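You operate a simulated robot arm through the tools that you are given. There is no shell and no other tool.

The job below is to be done with a simulated robot arm. You get a single attempt, and the scene is never put back.

Task
Set the LENGTH slider as the white card says and clamp it again.
Fine: turn the CARRIAGE knob off first and on again at the end. Where these are worked on the way, their far stop is far enough and under half their travel is too little: carriage knob.

The check looks at the end state, three seconds after you hand in, the way a careful person would. Anything else that was tipped, shoved, dropped, spilled or broken makes it a failure.

Robot
A 7-joint arm with a two-finger gripper, fixed in place. Base frame: the origin is on the floor under the middle of its stand, x ahead of it, y to its left, z up. Units: cm, degrees, N and s.
With the tool pointing down near the work surface it reaches from about 10 to 68 cm from the base axis. Its first joint turns from -166.0 to 166.0 degrees. Payload 2.94 kg.
Tool frame: the origin (TCP) lies between the finger pads and is the grasp point; the fingertips stand 3 cm ahead of it; z points along the fingers, y is the line along which they close. The gripper opens to 13.8 cm; its body begins 10.9 cm behind the TCP.
Orientation is told as [roll, pitch, yaw] about the base's x, y, z axes, in that order, counted from this pose: with the fingers straight down and closing along the base's y, the tool's x points along the base's -x, its y along +y and its z along -z.

Tools
- The arm moves only by the tool nudge_tool. Its argument "plan" is a list of rows, each a list of 2 entries, a list of its own where there are three numbers: the shift along the tool's x, y, z in cm, then the turn, a rotation vector about the tool's x, y, z in degrees. In form: [[[dx, dy, dz], [rx, ry, rz]], ...]. A call has 1 to 20 rows; each row shifts and turns the commanded pose from where the row before left it, along the tool's axes as they then stand. "claw" is the finger opening in cm, from 0 to 13.8, set as the call begins (left out, the last holds). Each row takes 0.2 s and may step no farther than 5 cm and 8.6 degrees from the row before; otherwise, or with a gripper value out of range, the whole call is refused. Where a pose cannot be reached the arm comes as near as it can. A force on the tool above 40 N (or 10 N above the force at the start of the call, whichever is more), or a blocked arm, ends the call early, and 0.2 s more pass. The fingers move at their own pace (about 7.2 cm/s each) and stop on an object; they squeeze with about 26 N. The grip force told is the motor's: it shows also when the fingers shut on nothing. Time passes only in rows, and 0.2 s behind the last, so rows that do not move let the fingers close. The reply holds the time, the measured pose of the TCP, the force on the tool along the base axes, the opening and the grip force, in the units named above and with some noise, with the torque about the TCP (base axes, N m) and any sound that the robot's microphone picked up.
- Cameras (640 x 400 px; columns grow to the right, rows downward): "scene" is fixed at [4.86, -49.67, 125.36]; the picture's right is [0.57, -0.82, 0.00], its down [-0.40, -0.28, -0.87] and it looks along [0.71, 0.50, -0.49] (base axes); focal length 344 px, centre (320, 200). "wrist" rides on the gripper at [7.1, 1.9, -14.6] in the tool frame; the picture's right is [-0.26, 0.97, 0.00], its down [-0.85, -0.23, -0.48] and it looks along [-0.46, -0.12, 0.88] (tool axes); focal length 280 px, centre (320, 200). There is no depth. A picture from a camera that has moved, and an enlarged one, comes with that camera's place and axes in the base frame and with its lens. The place of the scene camera against the robot may be out by one fixed shift of up to 1.2 cm in any direction.
- grab_frame(camera): a new picture of that camera. The clock stands still meanwhile.
- raise_lower(by): slides the trunk up (or, below 0, down) by that many cm; the arm rides with it, the base frame stays. It gives what a move gives, with no picture.
- enlarge(camera, box): a new picture of the part [left, top, right, bottom] of that camera's present view, enlarged. The clock stands still meanwhile.
- close_job(): hands the job in; it is judged then, once.

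Places have to be worked out from the pictures, the camera data and where the tool is seen. Open the gripper and draw the arm clear of the work before you hand the job in, unless the task says otherwise.

The tools are called after "Request:" by a JSON object that holds its "fn" and its "kwargs". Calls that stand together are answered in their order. nudge_tool: Moves the arm, as the interface text tells. Its arguments: {"type":"object","properties":{"plan":{"type":"array"},"claw":{"type":"number"}},"required":["plan"]} The other tools are called the same way: raise_lower (by) moves the trunk up or down; grab_frame (camera) takes a picture; enlarge (camera, box) takes an enlarged picture of a part of a camera's view; close_job () hands the job in.

At the start:

```text
t: 0.0
eef_pos: [52.03, -14.09, 100.03]
orientation: [0.1, 0.0, 0.1]
force: [0.0, -0.8, 0.8]
ft_torque: [0.02, 0.02, -0.01]
finger_gap: 13.81
grasp_force: 0.1
trunk travel left (down, up): [-27.5, 17.9]
```

scene: 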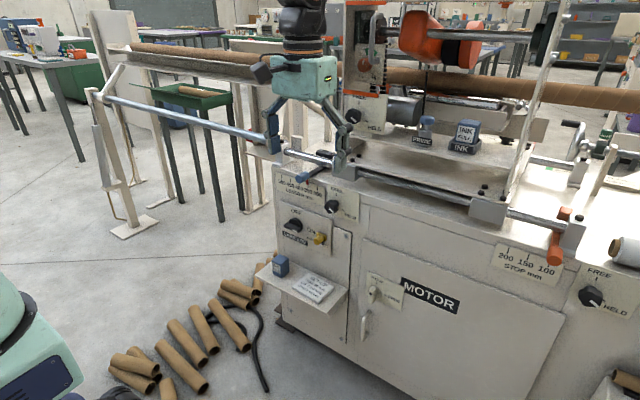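
wrist: 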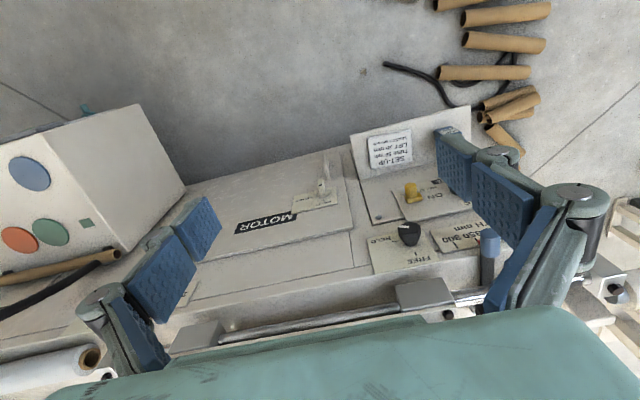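

I start by looking closely at the card, the LENGTH scale and the knobs before moving anything.

Request:
{"fn": "enlarge", "kwargs": {"camera": "scene", "box": [260, 150, 380, 225]}}

Request:
{"fn": "enlarge", "kwargs": {"camera": "scene", "box": [250, 240, 370, 315]}}

Request:
{"fn": "enlarge", "kwargs": {"camera": "wrist", "box": [350, 110, 530, 222]}}

Request:
{"fn": "enlarge", "kwargs": {"camera": "wrist", "box": [360, 190, 520, 290]}}

```text
5.33 times, centred on (320, 188) of scene
camera zoom: at [4.86, -49.67, 125.36], right [0.57, -0.82, 0.0], down [-0.4, -0.28, -0.87], along [0.71, 0.5, -0.49], focal length 1832 px, centre (320, 267)
```

zoom: 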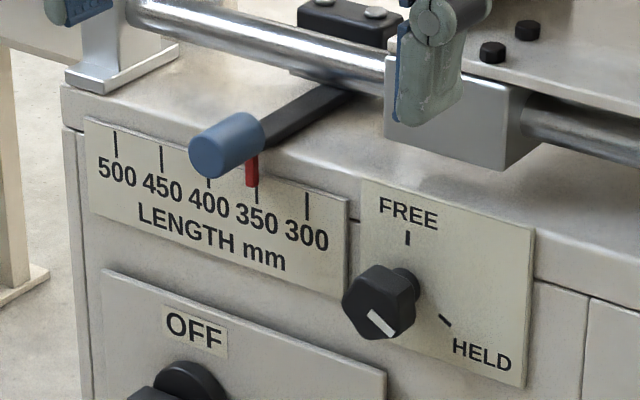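

```text
5.33 times, centred on (310, 278) of scene
camera zoom: at [4.86, -49.67, 125.36], right [0.57, -0.82, 0.0], down [-0.4, -0.28, -0.87], along [0.71, 0.5, -0.49], focal length 1832 px, centre (373, -213)
```

zoom: 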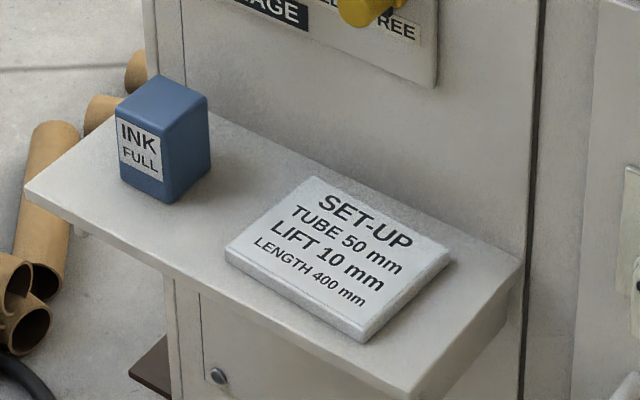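

```text
3.56 times, centred on (440, 166) of wrist
camera zoom: at [44.89, -12.17, 114.51], right [0.26, 0.97, 0.0], down [0.85, -0.23, 0.48], along [0.46, -0.12, -0.88], focal length 997 px, centre (-107, 321)
```

zoom: 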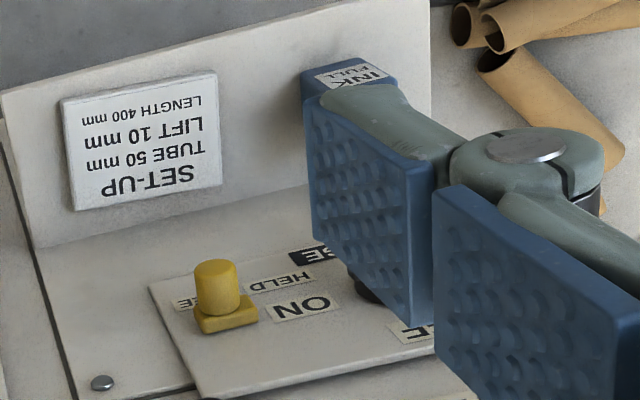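

```text
4.00 times, centred on (440, 240) of wrist
camera zoom: at [44.89, -12.17, 114.51], right [0.26, 0.97, 0.0], down [0.85, -0.23, 0.48], along [0.46, -0.12, -0.88], focal length 1122 px, centre (-160, 40)
```

zoom: 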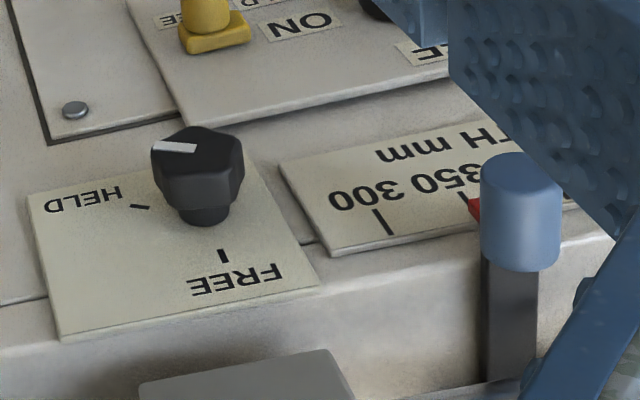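

The card reads LENGTH 400 mm and the pointer now stands near 355. I look closer at the carriage panel, the yellow knob, and the other labels.

Request:
{"fn": "enlarge", "kwargs": {"camera": "scene", "box": [265, 195, 361, 255]}}

Request:
{"fn": "enlarge", "kwargs": {"camera": "scene", "box": [330, 80, 490, 180]}}

Request:
{"fn": "enlarge", "kwargs": {"camera": "scene", "box": [470, 200, 640, 306]}}

Request:
{"fn": "enlarge", "kwargs": {"camera": "scene", "box": [330, 260, 470, 347]}}

Request:
{"fn": "enlarge", "kwargs": {"camera": "scene", "box": [260, 80, 580, 280]}}

```text
6.67 times, centred on (313, 225) of scene
camera zoom: at [4.86, -49.67, 125.36], right [0.57, -0.82, 0.0], down [-0.4, -0.28, -0.87], along [0.71, 0.5, -0.49], focal length 2290 px, centre (367, 33)
```

zoom: 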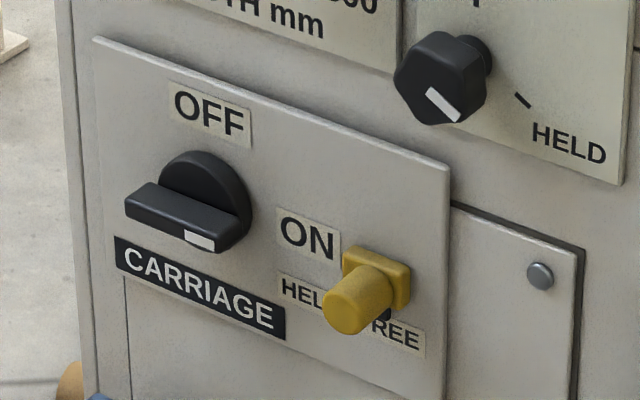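

```text
4.00 times, centred on (410, 130) of scene
camera zoom: at [4.86, -49.67, 125.36], right [0.57, -0.82, 0.0], down [-0.4, -0.28, -0.87], along [0.71, 0.5, -0.49], focal length 1374 px, centre (-40, 480)
```

zoom: 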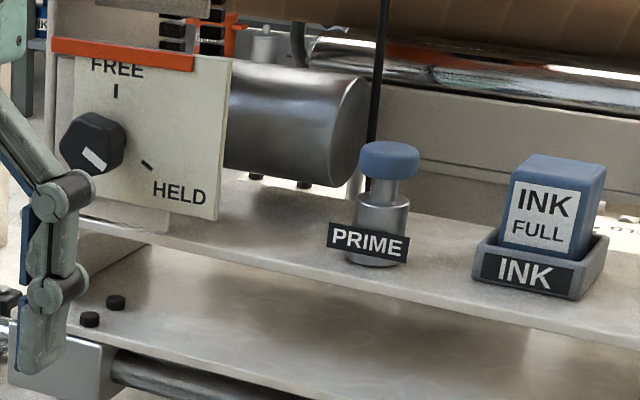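

```text
3.76 times, centred on (555, 253) of scene
camera zoom: at [4.86, -49.67, 125.36], right [0.57, -0.82, 0.0], down [-0.4, -0.28, -0.87], along [0.71, 0.5, -0.49], focal length 1293 px, centre (-565, 0)
```

zoom: 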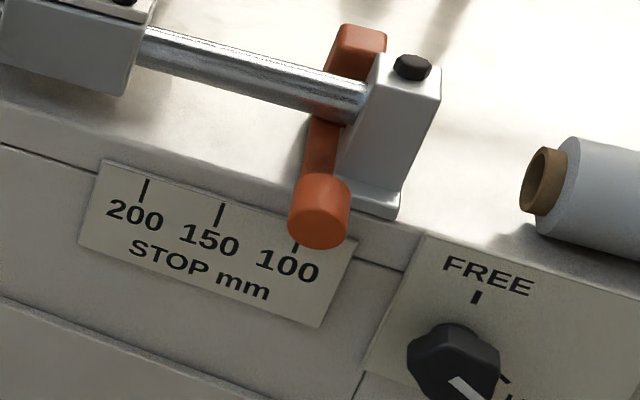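

```text
4.57 times, centred on (400, 304) of scene
camera zoom: at [4.86, -49.67, 125.36], right [0.57, -0.82, 0.0], down [-0.4, -0.28, -0.87], along [0.71, 0.5, -0.49], focal length 1570 px, centre (-46, -273)
```

zoom: 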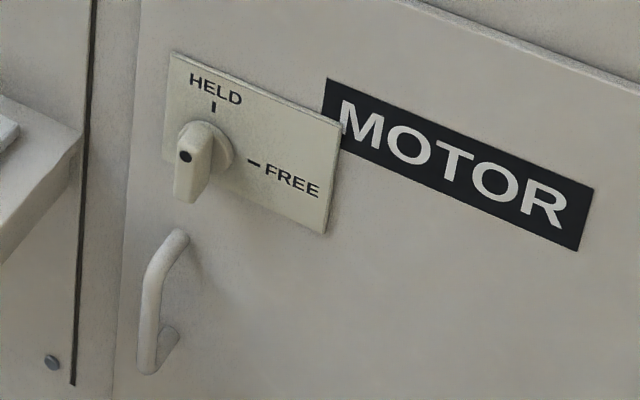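

```text
2.00 times, centred on (420, 180) of scene
camera zoom: at [4.86, -49.67, 125.36], right [0.57, -0.82, 0.0], down [-0.4, -0.28, -0.87], along [0.71, 0.5, -0.49], focal length 687 px, centre (120, 240)
```

zoom: 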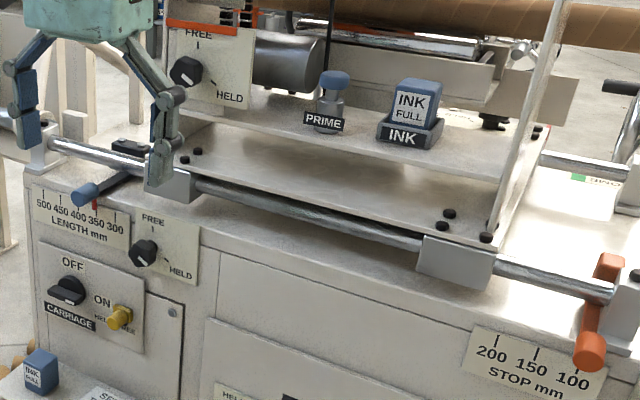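

The card demands 400 mm; the clamp knob is at about (74, -5, 77), held, and the CARRIAGE knob points to ON. I'll turn the tool from down toward forward in steps, rolling it so the camera ends above, and check how well the arm follows.

Request:
{"fn": "nudge_tool", "kwargs": {"plan": [[[1, 0, 0], [0, 0, 8.5]], [[1, 0, 0], [0, 0, 8.5]], [[1, 0, 0], [0, 0, 8.5]], [[1, 0, 0], [0, 0, 8.5]], [[0, 0, 0], [0, 0, 8.5]], [[0, 0, 0], [0, 0, 8.5]]]}}

```text
t: 1.4
eef_pos: [48.12, -13.19, 100.07]
orientation: [0.0, 0.1, -51.1]
force: [-0.1, 0.2, -0.5]
ft_torque: [0.0, 0.0, 0.03]
finger_gap: 13.82
grasp_force: 0.1
trunk travel left (down, up): [-27.5, 17.9]
```

The arm follows the roll well (yaw now -51). I keep rolling toward 180 so the camera sits on the far side, watching for the joint limit.

Request:
{"fn": "nudge_tool", "kwargs": {"plan": [[[0, 0, 0], [0, 0, 8.5]], [[0, 0, 0], [0, 0, 8.5]], [[0, 0, 0], [0, 0, 8.5]], [[0, 0, 0], [0, 0, 8.5]], [[0, 0, 0], [0, 0, 8.5]], [[0, 0, 0], [0, 0, 8.5]], [[0, 0, 0], [0, 0, 8.5]], [[0, 0, 0], [0, 0, 8.5]]]}}

```text
t: 3.2
eef_pos: [47.96, -13.14, 100.01]
orientation: [0.0, 0.0, -119.1]
force: [0.4, -0.5, 0.4]
ft_torque: [0.01, -0.03, 0.0]
finger_gap: 13.79
grasp_force: 0.0
trunk travel left (down, up): [-27.5, 17.9]
```

Still tracking. I finish the roll to 180.

Request:
{"fn": "nudge_tool", "kwargs": {"plan": [[[0, 0, 0], [0, 0, 8.5]], [[0, 0, 0], [0, 0, 8.5]], [[0, 0, 0], [0, 0, 8.5]], [[0, 0, 0], [0, 0, 8.5]], [[0, 0, 0], [0, 0, 8.5]], [[0, 0, 0], [0, 0, 8.5]], [[0, 0, 0], [0, 0, 8.5]], [[0, 0, 0], [0, 0, 1.4]]]}}

```text
t: 5.0
eef_pos: [48.29, -13.2, 100.2]
orientation: [0.0, 0.1, -180.0]
force: [-0.2, -0.3, -0.1]
ft_torque: [0.02, -0.01, 0.03]
finger_gap: 13.78
grasp_force: 0.1
trunk travel left (down, up): [-27.5, 17.9]
```

The roll of 180 is reached. Now I pitch the tool forward about its y axis, in place.

Request:
{"fn": "nudge_tool", "kwargs": {"plan": [[[0, 0, 0], [0, 8.5, 0]], [[0, 0, 0], [0, 8.5, 0]], [[0, 0, 0], [0, 8.5, 0]], [[0, 0, 0], [0, 8.5, 0]], [[0, 0, 0], [0, 8.5, 0]], [[0, 0, 0], [0, 8.5, 0]]]}}

```text
t: 6.4
eef_pos: [47.99, -13.29, 99.98]
orientation: [0.2, 50.8, -179.8]
force: [-0.6, 0.1, 0.2]
ft_torque: [0.05, 0.06, 0.04]
finger_gap: 13.81
grasp_force: 0.0
trunk travel left (down, up): [-27.5, 17.9]
```

Request:
{"fn": "nudge_tool", "kwargs": {"plan": [[[0, 0, 0], [0, 8.5, 0]], [[0, 0, 0], [0, 8.5, 0]], [[0, 0, 0], [0, 8.5, 0]], [[0, 0, 0], [0, 8.5, 0]], [[0, 0, 0], [0, 5.1, 0]]]}}

Request:
{"fn": "grab_frame", "kwargs": {"camera": "wrist"}}

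Request:
{"fn": "grab_frame", "kwargs": {"camera": "scene"}}

```text
t: 7.6
eef_pos: [51.72, -15.78, 100.65]
orientation: [171.1, 89.8, -9.1]
force: [-0.6, 0.2, 0.2]
ft_torque: [0.0, -0.01, 0.0]
finger_gap: 13.82
grasp_force: 0.1
out of reach, approached as far as the arm can: row 2, 3, 4
trunk travel left (down, up): [-27.5, 17.9]
```

```text
taken
camera wrist: at [37.16, -17.75, 107.58], right [0.0, -0.97, -0.26], down [-0.47, 0.23, -0.85], along [0.88, 0.13, -0.46], focal length 280 px, centre (320, 200)
```

wrist: 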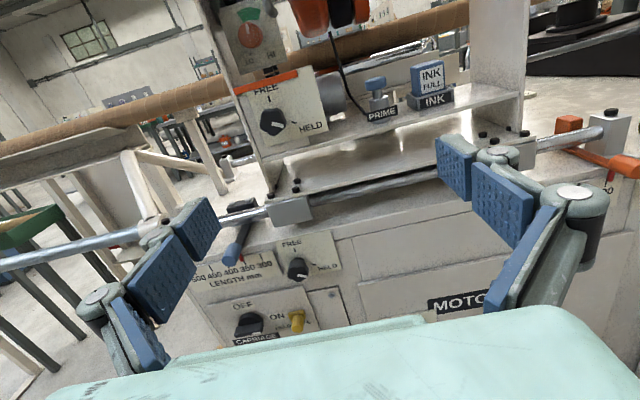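

```text
taken
```

scene: 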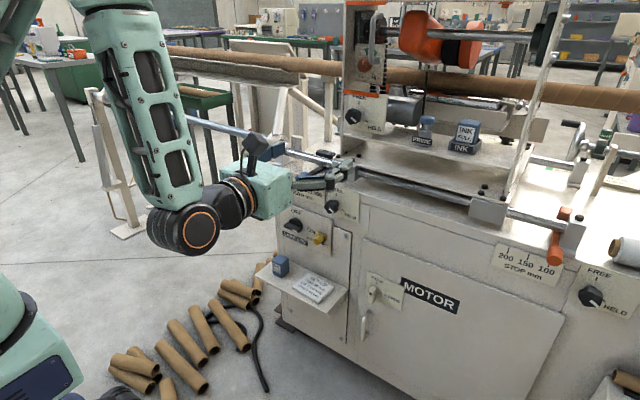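

The tool now points forward with the camera above, though some rows were at the edge of reach. I let the arm settle and read the pose.

Request:
{"fn": "nudge_tool", "kwargs": {"plan": [[[0, 0, 0], [0, 0, 0]], [[0, 0, 0], [0, 0, 0]]]}}

Request:
{"fn": "enlarge", "kwargs": {"camera": "wrist", "box": [180, 220, 372, 340]}}

```text
t: 8.2
eef_pos: [51.65, -15.79, 100.66]
orientation: [-177.0, 89.9, 3.1]
force: [-0.5, 0.4, -0.4]
ft_torque: [0.0, 0.0, 0.0]
finger_gap: 13.8
grasp_force: 0.1
trunk travel left (down, up): [-27.5, 17.9]
```

```text
3.33 times, centred on (276, 280) of wrist
camera zoom: at [37.17, -17.72, 107.6], right [0.0, -0.96, -0.26], down [-0.47, 0.23, -0.85], along [0.88, 0.13, -0.46], focal length 935 px, centre (467, -67)
```

zoom: 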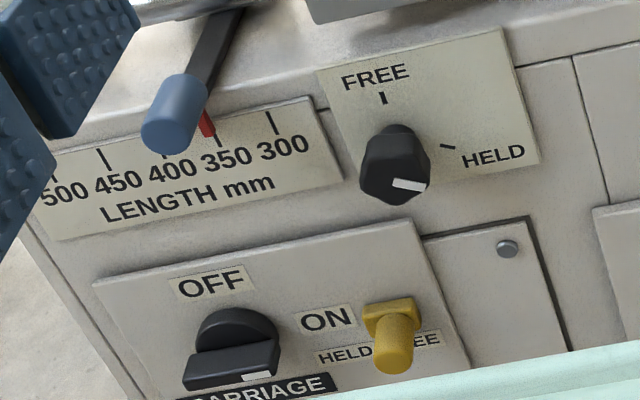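

The commanded pose has settled at about (51.7, -15.8, 100.7). I lower the trunk by 18 cm to look squarely at the front panel; the fingers are still about 20 cm short of it.

Request:
{"fn": "raise_lower", "kwargs": {"by": -18}}

Request:
{"fn": "grab_frame", "kwargs": {"camera": "wrist"}}

Request:
{"fn": "grab_frame", "kwargs": {"camera": "scene"}}

```text
t: 10.2
eef_pos: [51.73, -15.72, 82.64]
orientation: [-175.1, 89.9, 5.0]
force: [0.7, -0.3, 0.4]
ft_torque: [0.01, 0.0, -0.02]
finger_gap: 13.81
grasp_force: 0.1
trunk travel left (down, up): [-9.5, 35.9]
```

```text
taken
camera wrist: at [37.18, -17.72, 89.6], right [0.0, -0.96, -0.26], down [-0.47, 0.23, -0.85], along [0.88, 0.13, -0.46], focal length 280 px, centre (320, 200)
```

wrist: 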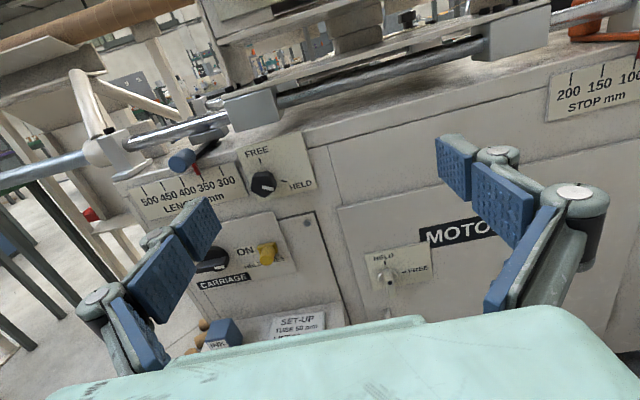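

```text
taken
```

scene: 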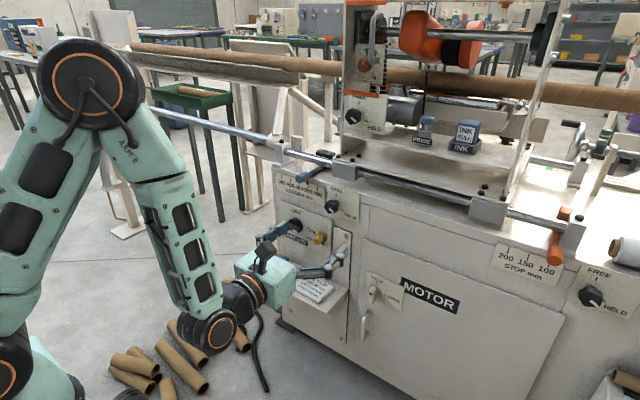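

The view is good, but the left finger hides the carriage panel. I move left (base +y) by 12 cm and narrow the fingers.

Request:
{"fn": "nudge_tool", "kwargs": {"plan": [[[0, -4, 0], [0, 0, 0]], [[0, -4, 0], [0, 0, 0]], [[0, -4, 0], [0, 0, 0]]], "claw": 5}}

Request:
{"fn": "grab_frame", "kwargs": {"camera": "wrist"}}

```text
t: 11.0
eef_pos: [55.5, -6.71, 81.62]
orientation: [43.1, 89.9, -136.7]
force: [0.5, 1.5, 0.3]
ft_torque: [-0.02, 0.02, -0.12]
finger_gap: 4.99
grasp_force: 0.0
out of reach, approached as far as the arm can: row 1, 2, 3
trunk travel left (down, up): [-9.5, 35.9]
```

```text
taken
camera wrist: at [41.07, -8.67, 88.54], right [0.0, -0.97, -0.26], down [-0.48, 0.23, -0.85], along [0.88, 0.13, -0.46], focal length 280 px, centre (320, 200)
```

wrist: 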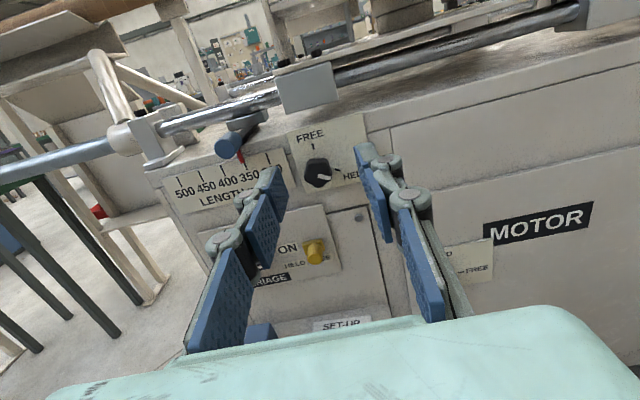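

The arm stopped at (55.5, -6.7, 81.6): too near the base for this forward pose, so more forward should be easier. I zoom in on the panel from here.

Request:
{"fn": "enlarge", "kwargs": {"camera": "wrist", "box": [150, 110, 390, 260]}}

Request:
{"fn": "enlarge", "kwargs": {"camera": "wrist", "box": [230, 190, 390, 290]}}

Request:
{"fn": "grab_frame", "kwargs": {"camera": "scene"}}

```text
2.67 times, centred on (270, 185) of wrist
camera zoom: at [41.07, -8.67, 88.54], right [0.0, -0.97, -0.26], down [-0.48, 0.23, -0.85], along [0.88, 0.13, -0.46], focal length 748 px, centre (453, 240)
```

zoom: 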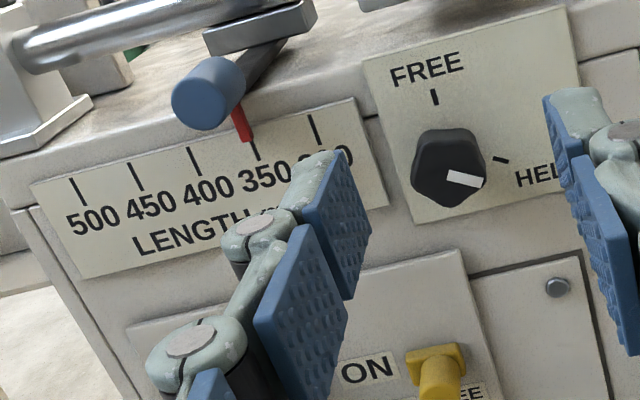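

```text
4.00 times, centred on (310, 240) of wrist
camera zoom: at [41.07, -8.67, 88.54], right [0.0, -0.97, -0.26], down [-0.48, 0.23, -0.85], along [0.88, 0.13, -0.46], focal length 1122 px, centre (360, 40)
```

zoom: 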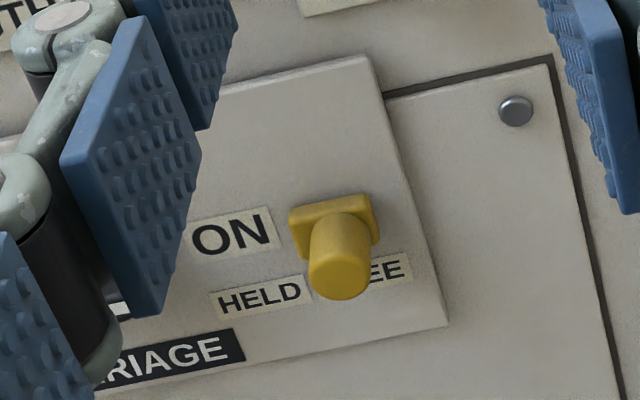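

```text
taken
```

scene: 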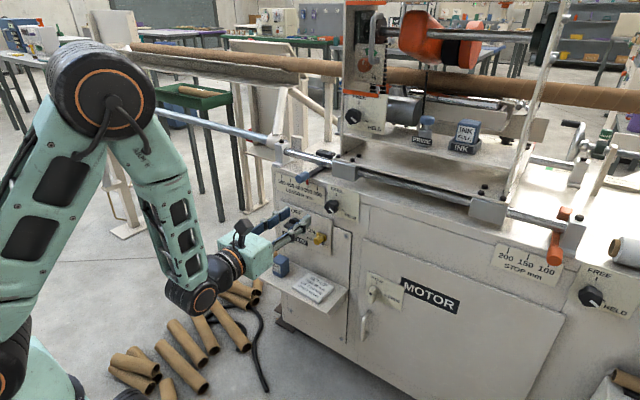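

The yellow bolt sits over FREE, so it needn't be touched. I judge ticks at y ≈ 5.05 (350) and 8.3 (400), pointer at y ≈ 4.65, clamp knob axis at (y -5.1, z 75.1), carriage knob near (y 10, z 62) with the INK block just below it. I move forward and down a little, to a view of the carriage knob.

Request:
{"fn": "nudge_tool", "kwargs": {"plan": [[[-2.0, 0, 2.0], [0, 0, 0]], [[-2.0, 0, 2.0], [0, 0, 0]], [[-2.0, 0, 2.0], [0, 0, 0]], [[0, 0, 0], [0, 0, 0]]], "claw": 3}}

Request:
{"fn": "grab_frame", "kwargs": {"camera": "wrist"}}

```text
t: 12.0
eef_pos: [61.59, -6.62, 75.65]
orientation: [-174.3, 90.0, 5.9]
force: [0.1, 0.9, 0.0]
ft_torque: [0.0, 0.01, 0.0]
finger_gap: 3.0
grasp_force: 0.1
trunk travel left (down, up): [-9.5, 35.9]
```

```text
taken
camera wrist: at [47.09, -8.58, 82.52], right [0.0, -0.96, -0.26], down [-0.47, 0.23, -0.85], along [0.88, 0.13, -0.46], focal length 280 px, centre (320, 200)
```

wrist: 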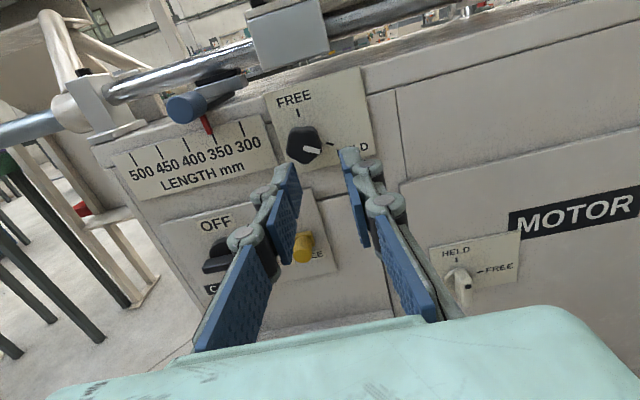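

The move went exactly as asked, so the command restarts from the reached pose. I now shift left to look at the carriage knob and the INK block.

Request:
{"fn": "nudge_tool", "kwargs": {"plan": [[[1, -3.5, 0], [0, 0, 0]], [[1, -3.5, 0], [0, 0, 0]], [[1, -3.5, 0], [0, 0, 0]], [[0, -3.5, 0], [0, 0, 0]], [[0, 0, 0], [0, 0, 0]]], "claw": 0}}

Request:
{"fn": "grab_frame", "kwargs": {"camera": "wrist"}}

```text
t: 13.2
eef_pos: [61.57, 7.46, 78.74]
orientation: [-176.8, 89.9, 3.3]
force: [-0.3, -0.3, 0.3]
ft_torque: [0.01, 0.0, 0.01]
finger_gap: 0.0
grasp_force: 25.7
trunk travel left (down, up): [-9.5, 35.9]
```

```text
taken
camera wrist: at [47.02, 5.44, 85.59], right [0.0, -0.96, -0.26], down [-0.47, 0.23, -0.85], along [0.88, 0.13, -0.46], focal length 280 px, centre (320, 200)
```

wrist: 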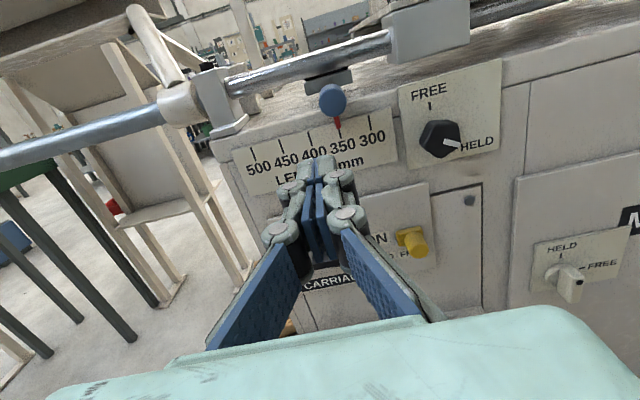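

I zoom on the scale from this nearly head-on view and on the carriage panel.

Request:
{"fn": "enlarge", "kwargs": {"camera": "wrist", "box": [230, 70, 422, 190]}}

Request:
{"fn": "enlarge", "kwargs": {"camera": "wrist", "box": [380, 60, 540, 160]}}

Request:
{"fn": "grab_frame", "kwargs": {"camera": "scene"}}

```text
3.33 times, centred on (326, 130) of wrist
camera zoom: at [47.02, 5.44, 85.59], right [0.0, -0.96, -0.26], down [-0.47, 0.23, -0.85], along [0.88, 0.13, -0.46], focal length 935 px, centre (300, 433)
```

zoom: 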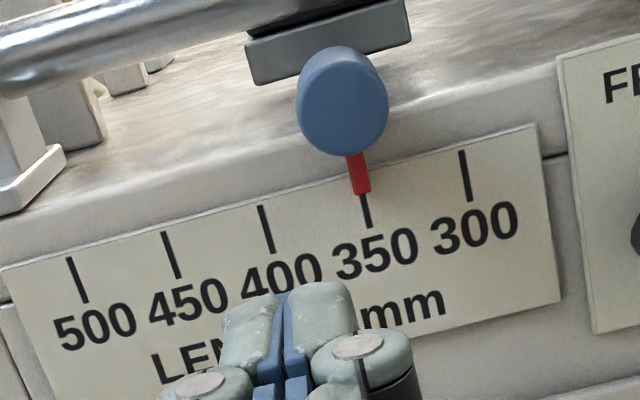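

```text
4.00 times, centred on (460, 110) of wrist
camera zoom: at [47.02, 5.44, 85.59], right [0.0, -0.96, -0.26], down [-0.47, 0.23, -0.85], along [0.88, 0.13, -0.46], focal length 1122 px, centre (-240, 560)
```

zoom: 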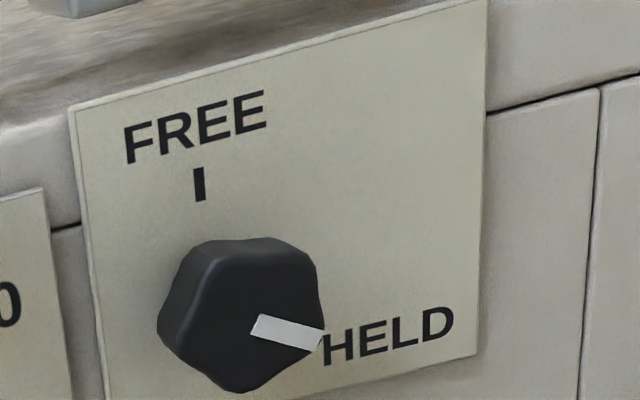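

```text
taken
```

scene: 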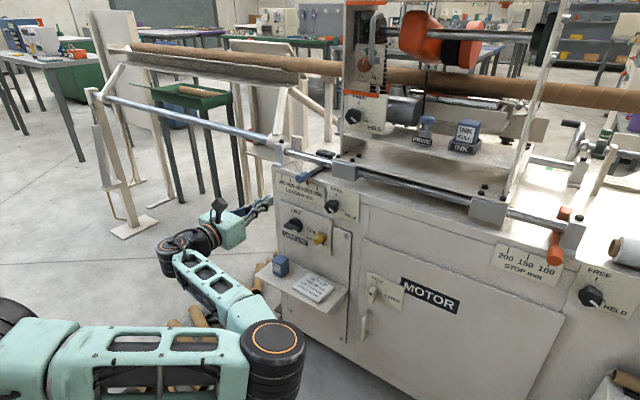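

The pointer sits at about 352 by eye of this view, and the clamp mark is at HELD. The scene picture shows the elbow has swung down toward the shelf side, which I don't want near the INK block. I back up and tilt the tool 30° downward so the arm can take an elbow-up shape.

Request:
{"fn": "nudge_tool", "kwargs": {"plan": [[[2, 0, -1], [0, -7.5, 0]], [[2, 0, -1], [0, -7.5, 0]], [[2, 0, -1], [0, -7.5, 0]], [[2, 0, -1], [0, -7.5, 0]], [[0, 0, 0], [0, 0, 0]]]}}

Request:
{"fn": "grab_frame", "kwargs": {"camera": "scene"}}

```text
t: 14.4
eef_pos: [59.57, 7.18, 78.64]
orientation: [5.7, 87.9, -174.6]
force: [0.3, 0.1, -0.4]
ft_torque: [0.0, 0.03, 0.01]
finger_gap: 0.0
grasp_force: 26.2
out of reach, approached as far as the arm can: row 1, 2, 3, 4
trunk travel left (down, up): [-9.5, 35.9]
```

```text
taken
```

scene: 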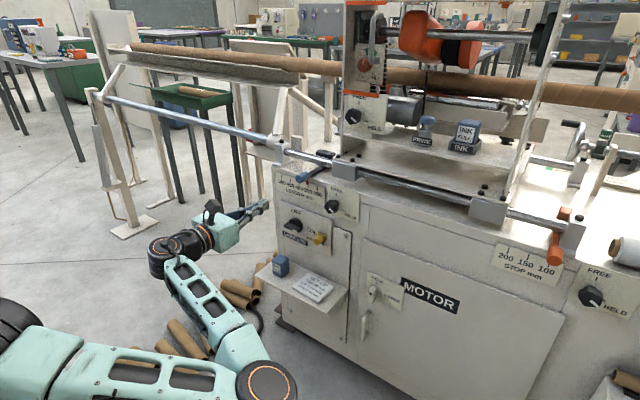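

The arm is jammed against a joint limit in this elbow-low shape. I retrace sideways toward the earlier place (y ≈ -6) to see whether it recovers.

Request:
{"fn": "nudge_tool", "kwargs": {"plan": [[[0, 3.5, 0], [0, 0, 0]], [[0, 3.5, 0], [0, 0, 0]], [[0, 3.5, 0], [0, 0, 0]], [[0, 3.5, 0], [0, 0, 0]], [[0, 0, 0], [0, 0, 0]]]}}

Request:
{"fn": "grab_frame", "kwargs": {"camera": "scene"}}

```text
t: 15.6
eef_pos: [59.29, 3.54, 78.63]
orientation: [10.5, 88.1, -170.2]
force: [-0.2, -0.7, 0.0]
ft_torque: [0.07, 0.03, 0.05]
finger_gap: 0.0
grasp_force: 26.2
out of reach, approached as far as the arm can: row 2, 3, 4
trunk travel left (down, up): [-9.5, 35.9]
```

```text
taken
```

scene: 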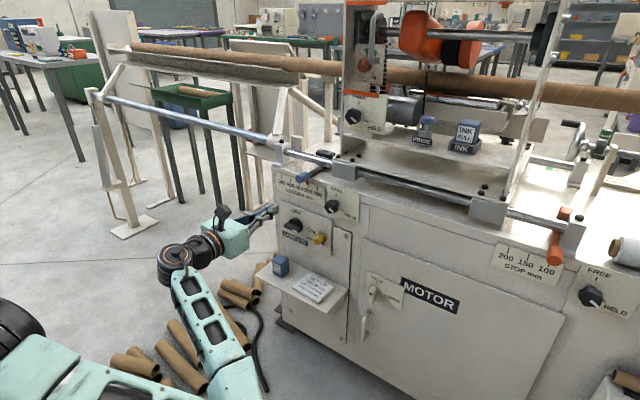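

Still limited. I suspect the last joint is near its end after the 180 roll, so I roll back partway and see if the arm frees up.

Request:
{"fn": "nudge_tool", "kwargs": {"plan": [[[0, 0, 0], [0, 0, -8.5]], [[0, 0, 0], [0, 0, -8.5]], [[0, 0, 0], [0, 0, -8.5]], [[0, 0, 0], [0, 0, -8.5]], [[0, 0, 0], [0, 0, 0]]]}}

Request:
{"fn": "grab_frame", "kwargs": {"camera": "scene"}}

```text
t: 16.8
eef_pos: [58.87, 3.46, 78.75]
orientation: [86.7, 55.5, -93.5]
force: [0.4, 0.4, 0.9]
ft_torque: [-0.04, 0.04, -0.02]
finger_gap: 0.01
grasp_force: 26.0
out of reach, approached as far as the arm can: row 4
trunk travel left (down, up): [-9.5, 35.9]
```

```text
taken
```

scene: 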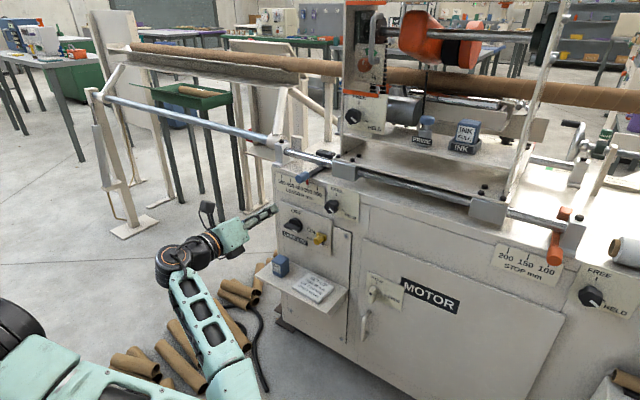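

Rolling back also meets a limit after about 26°. I look closely at the arm's shape to work out which joint is blocking.

Request:
{"fn": "enlarge", "kwargs": {"camera": "scene", "box": [0, 180, 320, 400]}}

Request:
{"fn": "grab_frame", "kwargs": {"camera": "wrist"}}

```text
1.82 times, centred on (160, 290) of scene
camera zoom: at [4.86, -49.67, 125.36], right [0.57, -0.82, 0.0], down [-0.4, -0.28, -0.87], along [0.71, 0.5, -0.49], focal length 625 px, centre (611, 36)
```

zoom: 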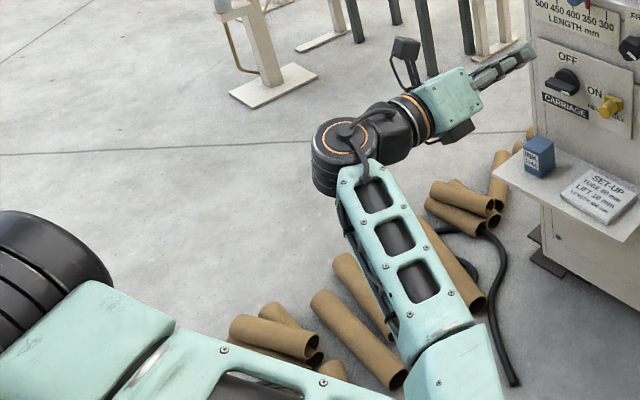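

```text
taken
camera wrist: at [44.56, 6.07, 85.98], right [0.0, -0.94, 0.33], down [-0.51, -0.28, -0.81], along [0.86, -0.17, -0.48], focal length 280 px, centre (320, 200)
```

wrist: 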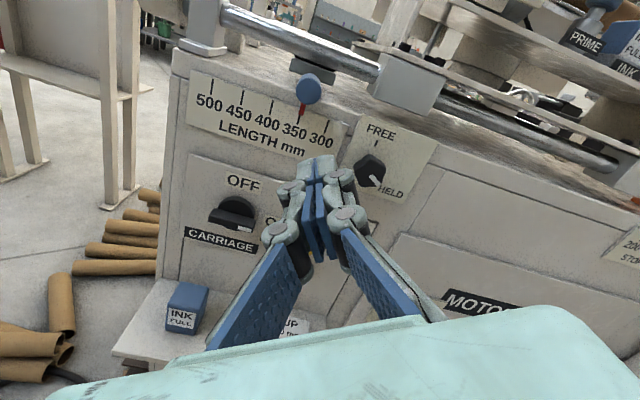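

The arm now lies with its elbow out to the right, all joints in a horizontal plane; it is the wrist bend limit that blocks moves closer in. Going forward should free it: I move 5 cm forward, keeping the tips short of the handle at x ≈ 72.

Request:
{"fn": "nudge_tool", "kwargs": {"plan": [[[0, 0, 2.0], [0, 0, 0]], [[0, 0, 2.0], [0, 0, 0]], [[0, 0, 2.0], [0, 0, 0]], [[0, 0, 0], [0, 0, 0]]]}}

```text
t: 17.8
eef_pos: [58.93, 3.54, 78.68]
orientation: [86.7, 55.6, -93.5]
force: [0.1, -0.4, 0.6]
ft_torque: [0.01, 0.01, -0.01]
finger_gap: 0.01
grasp_force: 25.8
out of reach, approached as far as the arm can: row 1, 2, 3
trunk travel left (down, up): [-9.5, 35.9]
```

No motion at all from here, so I first undo one step of roll and then go forward.

Request:
{"fn": "nudge_tool", "kwargs": {"plan": [[[0, 0, 0], [0, 0, 8.5]], [[0, 0, 0], [0, 0, 8.5]], [[0, 0, 1.5], [0, 0, 0]], [[0, 0, 1.5], [0, 0, 0]], [[0, 0, 0], [0, 0, 0]]]}}

```text
t: 19.0
eef_pos: [59.06, 3.17, 78.49]
orientation: [83.7, 72.5, -96.8]
force: [-0.2, 0.6, -0.3]
ft_torque: [-0.01, -0.01, 0.01]
finger_gap: 0.0
grasp_force: 25.7
out of reach, approached as far as the arm can: row 3, 4
trunk travel left (down, up): [-9.5, 35.9]
```

Forward is blocked too, so another joint is at its limit. I probe small moves in other directions, one at a time, starting with up.

Request:
{"fn": "nudge_tool", "kwargs": {"plan": [[[2, 0, 0], [0, 0, 0]]]}}

Request:
{"fn": "nudge_tool", "kwargs": {"plan": [[[0, -2, 0], [0, 0, 0]]]}}

Request:
{"fn": "nudge_tool", "kwargs": {"plan": [[[0, 0, 2], [0, 0, 0]]]}}

Request:
{"fn": "nudge_tool", "kwargs": {"plan": [[[0, 0, 0], [0, 8, 0]]]}}

Request:
{"fn": "nudge_tool", "kwargs": {"plan": [[[0, 0, 0], [8, 0, 0]]]}}

```text
t: 19.4
eef_pos: [59.16, 3.3, 78.47]
orientation: [83.7, 72.6, -96.8]
force: [-0.4, 0.1, 0.7]
ft_torque: [-0.01, -0.01, -0.02]
finger_gap: 0.0
grasp_force: 25.9
out of reach, approached as far as the arm can: row 1
trunk travel left (down, up): [-9.5, 35.9]
```

```text
t: 19.8
eef_pos: [59.19, 5.07, 77.9]
orientation: [83.0, 72.7, -97.1]
force: [0.3, -0.5, 0.2]
ft_torque: [0.0, 0.04, 0.02]
finger_gap: 0.04
grasp_force: 26.1
trunk travel left (down, up): [-9.5, 35.9]
```

```text
t: 20.2
eef_pos: [61.2, 4.91, 77.82]
orientation: [83.1, 72.7, -97.0]
force: [0.4, -0.1, 0.0]
ft_torque: [0.0, 0.01, -0.01]
finger_gap: 0.01
grasp_force: 25.8
trunk travel left (down, up): [-9.5, 35.9]
```

```text
t: 20.6
eef_pos: [61.17, 5.07, 77.88]
orientation: [108.5, 71.9, -70.4]
force: [0.1, 0.3, -0.9]
ft_torque: [-0.04, -0.01, -0.01]
finger_gap: 0.01
grasp_force: 25.8
trunk travel left (down, up): [-9.5, 35.9]
```

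```text
t: 21.0
eef_pos: [61.28, 5.01, 77.86]
orientation: [100.1, 71.9, -70.7]
force: [0.8, 0.8, -0.5]
ft_torque: [0.0, 0.0, 0.0]
finger_gap: 0.0
grasp_force: 26.2
trunk travel left (down, up): [-9.5, 35.9]
```

Moving left freed it: forward and both turns then worked. From here I undo the test tilts and pitch the tool downward in steps.

Request:
{"fn": "nudge_tool", "kwargs": {"plan": [[[0, 0, 0], [-8, 0, 0]], [[0, 0, 0], [0, -8, 0]], [[0, -1, 1], [0, -8, 0]], [[0, -1, 1], [0, -8, 0]], [[0, 0, 0], [0, 0, 0]]]}}

Request:
{"fn": "grab_frame", "kwargs": {"camera": "scene"}}

```text
t: 22.2
eef_pos: [56.92, 4.89, 75.4]
orientation: [67.7, 70.5, -115.7]
force: [0.1, 0.8, 0.3]
ft_torque: [0.0, -0.03, 0.01]
finger_gap: 0.0
grasp_force: 26.0
out of reach, approached as far as the arm can: row 2, 3, 4
trunk travel left (down, up): [-9.5, 35.9]
```

```text
taken
```

scene: 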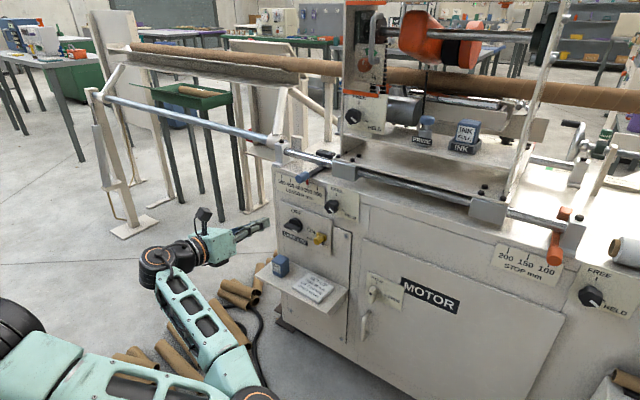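

The arm compromises whenever the wrist bend limit is active. I'll go forward and left, where it is free, then roll the tool negatively to drag the elbow up.

Request:
{"fn": "nudge_tool", "kwargs": {"plan": [[[0.6, -1.9, 1.8], [0, 0, 0]], [[0.6, -1.9, 1.8], [0, 0, 0]], [[0.5, -1, 1.8], [0, 0, 0]], [[0, 0, 0], [0, 0, -8.5]], [[0, 0, 0], [0, 0, -8.5]], [[0, 0, 0], [0, 0, -8.5]], [[0, 0, 0], [0, 0, 0]]]}}

Request:
{"fn": "grab_frame", "kwargs": {"camera": "scene"}}

```text
t: 23.8
eef_pos: [62.66, 9.5, 74.93]
orientation: [80.0, 45.8, -101.9]
force: [-0.2, -0.8, 0.1]
ft_torque: [-0.01, 0.0, -0.02]
finger_gap: 0.0
grasp_force: 26.0
trunk travel left (down, up): [-9.5, 35.9]
```

```text
taken
```

scene: 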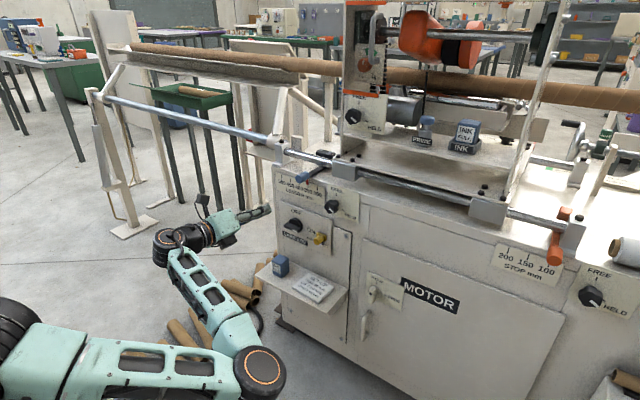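

It is free here and rolled about 45° now. I go on rolling in the same direction and watch the elbow.

Request:
{"fn": "nudge_tool", "kwargs": {"plan": [[[0, 0, 0], [0, 0, -8.5]], [[0, 0, 0], [0, 0, -8.5]], [[0, 0, 0], [0, 0, -8.5]], [[0, 0, 0], [0, 0, -8.5]], [[0, 0, 0], [0, 0, -8.5]], [[0, 0, 0], [0, 0, 0]]]}}

Request:
{"fn": "grab_frame", "kwargs": {"camera": "scene"}}

```text
t: 25.2
eef_pos: [61.47, 9.54, 70.94]
orientation: [83.6, 4.0, -95.0]
force: [0.9, -0.5, 0.3]
ft_torque: [0.04, -0.02, -0.02]
finger_gap: 0.0
grasp_force: 26.3
out of reach, approached as far as the arm can: row 3, 4, 5
trunk travel left (down, up): [-9.5, 35.9]
```

```text
taken
```

scene: 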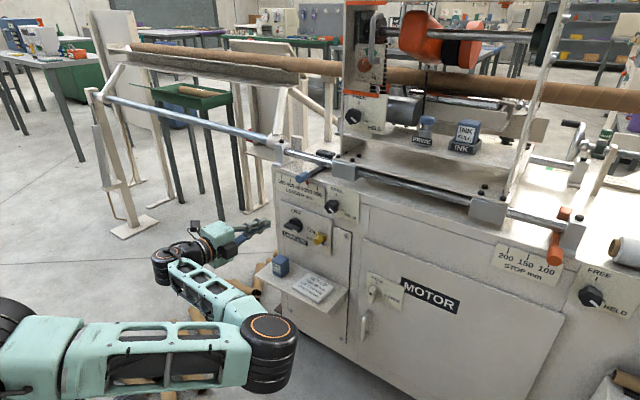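

The elbow is starting to come up as the roll goes on (camera now on the left). I keep rolling the same way while lifting the tool a little.

Request:
{"fn": "nudge_tool", "kwargs": {"plan": [[[0, 1.5, 0.5], [0, 0, 0]], [[0, 1.5, 0.5], [0, 0, 0]], [[0, 1.0, 0.5], [0, 0, -6]], [[0, 1.0, 0], [0, 0, -6]], [[0, 1.0, 0], [0, 0, -6]], [[0, 0, 0], [0, 0, 0]]]}}

Request:
{"fn": "grab_frame", "kwargs": {"camera": "scene"}}

```text
t: 26.6
eef_pos: [61.0, 6.46, 67.04]
orientation: [83.7, -13.8, -92.5]
force: [0.6, -0.2, -0.2]
ft_torque: [-0.01, -0.01, 0.01]
finger_gap: 0.03
grasp_force: 26.0
out of reach, approached as far as the arm can: row 1, 2, 3, 4, 5
trunk travel left (down, up): [-9.5, 35.9]
```

```text
taken
```

scene: 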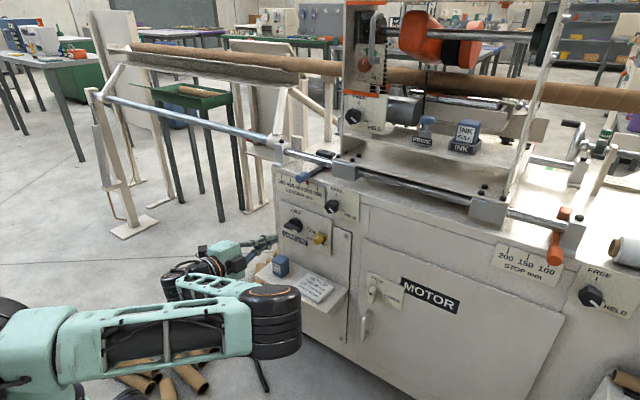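

The elbow is rising but the tool has sunk to z = 67. I raise the trunk by 12 cm for clearance over the INK block before continuing.

Request:
{"fn": "raise_lower", "kwargs": {"by": 12}}

Request:
{"fn": "nudge_tool", "kwargs": {"plan": [[[0, 0, -1], [0, 0, -6]], [[0, 0, -1], [0, 0, -6]], [[0, 0, -1], [0, 0, -6]], [[0, 0, 0], [0, 0, 0]]]}}

Request:
{"fn": "grab_frame", "kwargs": {"camera": "scene"}}

```text
t: 28.1
eef_pos: [61.06, 6.61, 79.17]
orientation: [83.7, -13.6, -92.6]
force: [0.0, 0.3, 0.5]
ft_torque: [0.01, -0.01, -0.03]
finger_gap: 0.0
grasp_force: 26.1
trunk travel left (down, up): [-21.5, 23.9]
```

```text
t: 29.1
eef_pos: [56.95, 4.37, 76.54]
orientation: [83.5, -31.4, -90.2]
force: [0.5, 0.5, -0.3]
ft_torque: [-0.03, -0.01, 0.03]
finger_gap: 0.0
grasp_force: 25.5
out of reach, approached as far as the arm can: row 1, 2, 3
trunk travel left (down, up): [-21.5, 23.9]
```

```text
taken
```

scene: 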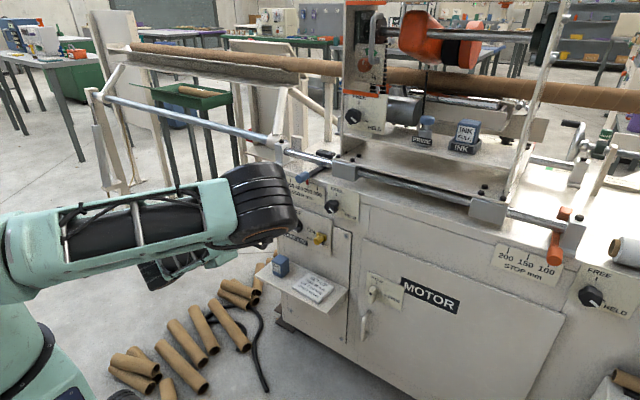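

The elbow is now high and up. I pitch the tool downward about base y (in this rolled frame about tool axis (0.85, 0.52, 0)) to bring the arm into a comfortable shape.

Request:
{"fn": "nudge_tool", "kwargs": {"plan": [[[0, 0, 0], [6.8, 4.2, 0]], [[0, 0, 0], [6.8, 4.2, 0]], [[0, 0, 0], [6.8, 4.2, 0]], [[0, 0, 0], [6.8, 4.2, 0]], [[0, 0, 0], [0, 0, 0]]]}}

Request:
{"fn": "grab_frame", "kwargs": {"camera": "scene"}}

```text
t: 30.3
eef_pos: [45.57, -9.25, 62.93]
orientation: [49.6, -24.4, -72.9]
force: [0.9, -0.4, 0.3]
ft_torque: [0.01, -0.02, -0.01]
finger_gap: 0.02
grasp_force: 26.0
out of reach, approached as far as the arm can: row 1, 2, 3, 4
trunk travel left (down, up): [-21.5, 23.9]
```

```text
taken
```

scene: 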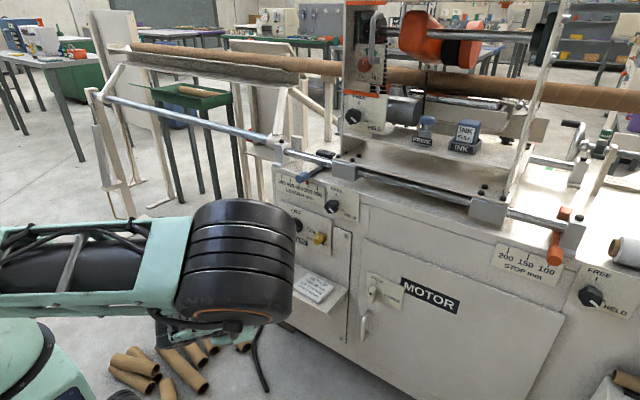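

The tool is now about 36° below level and the elbow is up to the right. I lift the tool straight up (base z) and see whether it moves freely.

Request:
{"fn": "nudge_tool", "kwargs": {"plan": [[[-0.83, 1.39, -1.18], [0, 0, 0]], [[-0.83, 1.39, -1.18], [0, 0, 0]], [[-0.83, 1.39, -1.18], [0, 0, 0]], [[-0.83, 1.39, -1.18], [0, 0, 0]], [[0, 0, 0], [0, 0, 0]]]}}

Request:
{"fn": "grab_frame", "kwargs": {"camera": "wrist"}}

```text
t: 31.5
eef_pos: [45.26, -11.22, 68.9]
orientation: [47.3, -24.5, -73.2]
force: [0.1, 0.4, 0.5]
ft_torque: [0.0, 0.01, 0.03]
finger_gap: 0.01
grasp_force: 26.4
out of reach, approached as far as the arm can: row 1, 3, 4
trunk travel left (down, up): [-21.5, 23.9]
```

```text
taken
camera wrist: at [33.12, -3.37, 76.09], right [0.61, 0.24, 0.75], down [-0.28, -0.82, 0.49], along [0.74, -0.51, -0.44], focal length 280 px, centre (320, 200)
```

wrist: 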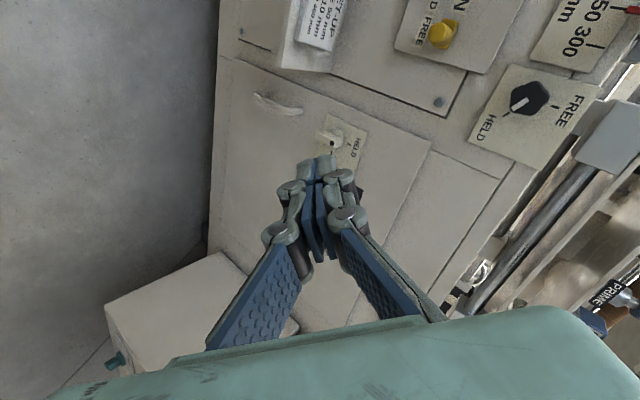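

Now I turn toward the starting orientation (fingers down, camera behind), which is an 80° rotation about one tool axis; that should unwind the arm.

Request:
{"fn": "nudge_tool", "kwargs": {"plan": [[[0, 0, 0], [2.8, 5.2, -5.9]], [[0, 0, 0], [2.8, 5.2, -5.9]], [[0, 0, 0], [2.8, 5.2, -5.9]], [[0, 0, 0], [2.8, 5.2, -5.9]], [[0, 0, 0], [2.8, 5.2, -5.9]], [[0, 0, 0], [0, 0, 0]]]}}

Request:
{"fn": "grab_frame", "kwargs": {"camera": "scene"}}

```text
t: 32.9
eef_pos: [45.18, -11.19, 69.01]
orientation: [16.9, -17.9, -31.6]
force: [0.2, -0.6, 0.0]
ft_torque: [-0.03, -0.02, -0.06]
finger_gap: 0.0
grasp_force: 25.9
trunk travel left (down, up): [-21.5, 23.9]
```

```text
taken
```

scene: 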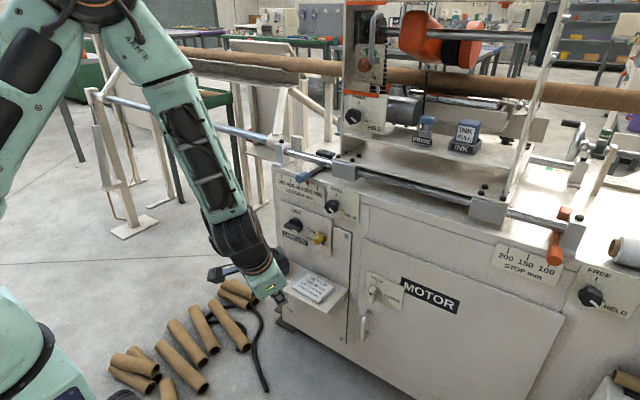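

The arm is elbow-up and free again. I finish the turn to the original orientation and lift somewhat.

Request:
{"fn": "nudge_tool", "kwargs": {"plan": [[[0, 0, -1], [2.8, 5.2, -5.9]], [[0, 0, -1], [2.8, 5.2, -5.9]], [[0, 0, -1], [2.8, 5.2, -5.9]], [[0, 0, -1], [2.8, 5.2, -5.9]], [[0, 0, 0], [1, 2.3, -2.6]], [[0, 0, 0], [0, 0, 0]]]}}

Request:
{"fn": "grab_frame", "kwargs": {"camera": "scene"}}

```text
t: 34.3
eef_pos: [44.33, -11.43, 72.76]
orientation: [0.1, 1.5, -2.3]
force: [0.1, 0.8, -0.3]
ft_torque: [-0.02, -0.02, 0.04]
finger_gap: 0.0
grasp_force: 26.3
trunk travel left (down, up): [-21.5, 23.9]
```

```text
taken
```

scene: 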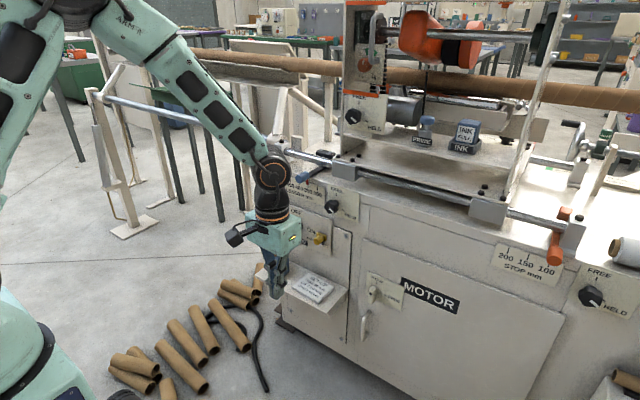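

The arm is back in its natural elbow-up shape at (44.3, -11.4, 72.8). To give forward-pointing poses slack, I'll raise the tool relative to the trunk and then run the trunk to the bottom.

Request:
{"fn": "nudge_tool", "kwargs": {"plan": [[[0, 0, -4], [0, 0, 0]], [[0, 0, -4], [0, 0, 0]], [[0, 0, -4], [0, 0, 0]], [[0, 0, -4], [0, 0, 0]], [[0, 0, -4], [0, 0, 0]], [[0, 0, 0], [0, 0, 0]]]}}

Request:
{"fn": "raise_lower", "kwargs": {"by": -21.4}}

Request:
{"fn": "grab_frame", "kwargs": {"camera": "scene"}}

```text
t: 35.7
eef_pos: [44.83, -11.29, 93.16]
orientation: [0.1, 1.5, -2.2]
force: [0.8, 1.6, -0.1]
ft_torque: [-0.03, -0.01, -0.03]
finger_gap: 0.0
grasp_force: 25.8
trunk travel left (down, up): [-21.5, 23.9]
```

```text
t: 38.0
eef_pos: [44.8, -11.31, 71.6]
orientation: [0.1, 1.6, -2.2]
force: [-0.8, -0.7, 0.2]
ft_torque: [0.02, 0.01, 0.04]
finger_gap: 0.01
grasp_force: 26.2
trunk travel left (down, up): [-0.1, 45.3]
```

```text
taken
```

scene: 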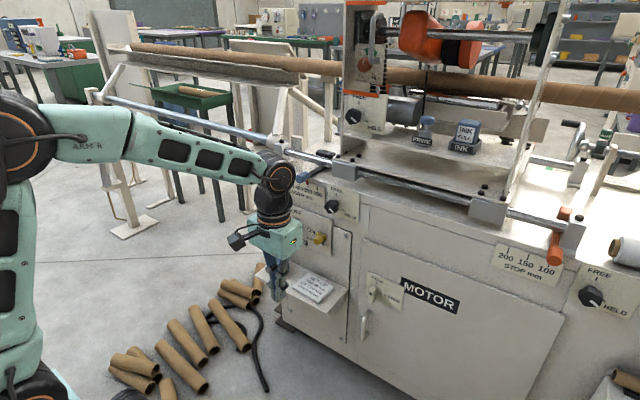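

The forearm is now nearly level. I roll +90 about the tool axis (camera to the left), which sets the fingers to close vertically once the tool points forward.

Request:
{"fn": "nudge_tool", "kwargs": {"plan": [[[0, 0, 0], [0, 0, 8.5]], [[0, 0, 0], [0, 0, 8.5]], [[0, 0, 0], [0, 0, 8.5]], [[0, 0, 0], [0, 0, 8.5]], [[0, 0, 0], [0, 0, 8.5]], [[0, 0, 0], [0, 0, 8.5]], [[0, 0, 0], [0, 0, 8.5]], [[0, 0, 0], [0, 0, 8.5]], [[0, 0, 0], [0, 0, 8.5]], [[0, 0, 0], [0, 0, 8.5]], [[0, 0, 0], [0, 0, 2.8]], [[0, 0, 0], [0, 0, 0]]]}}

```text
t: 40.6
eef_pos: [44.99, -11.38, 71.61]
orientation: [-1.5, 0.1, -90.1]
force: [0.7, 0.5, 1.0]
ft_torque: [0.0, -0.01, 0.04]
finger_gap: 0.01
grasp_force: 25.7
trunk travel left (down, up): [-0.1, 45.3]
```

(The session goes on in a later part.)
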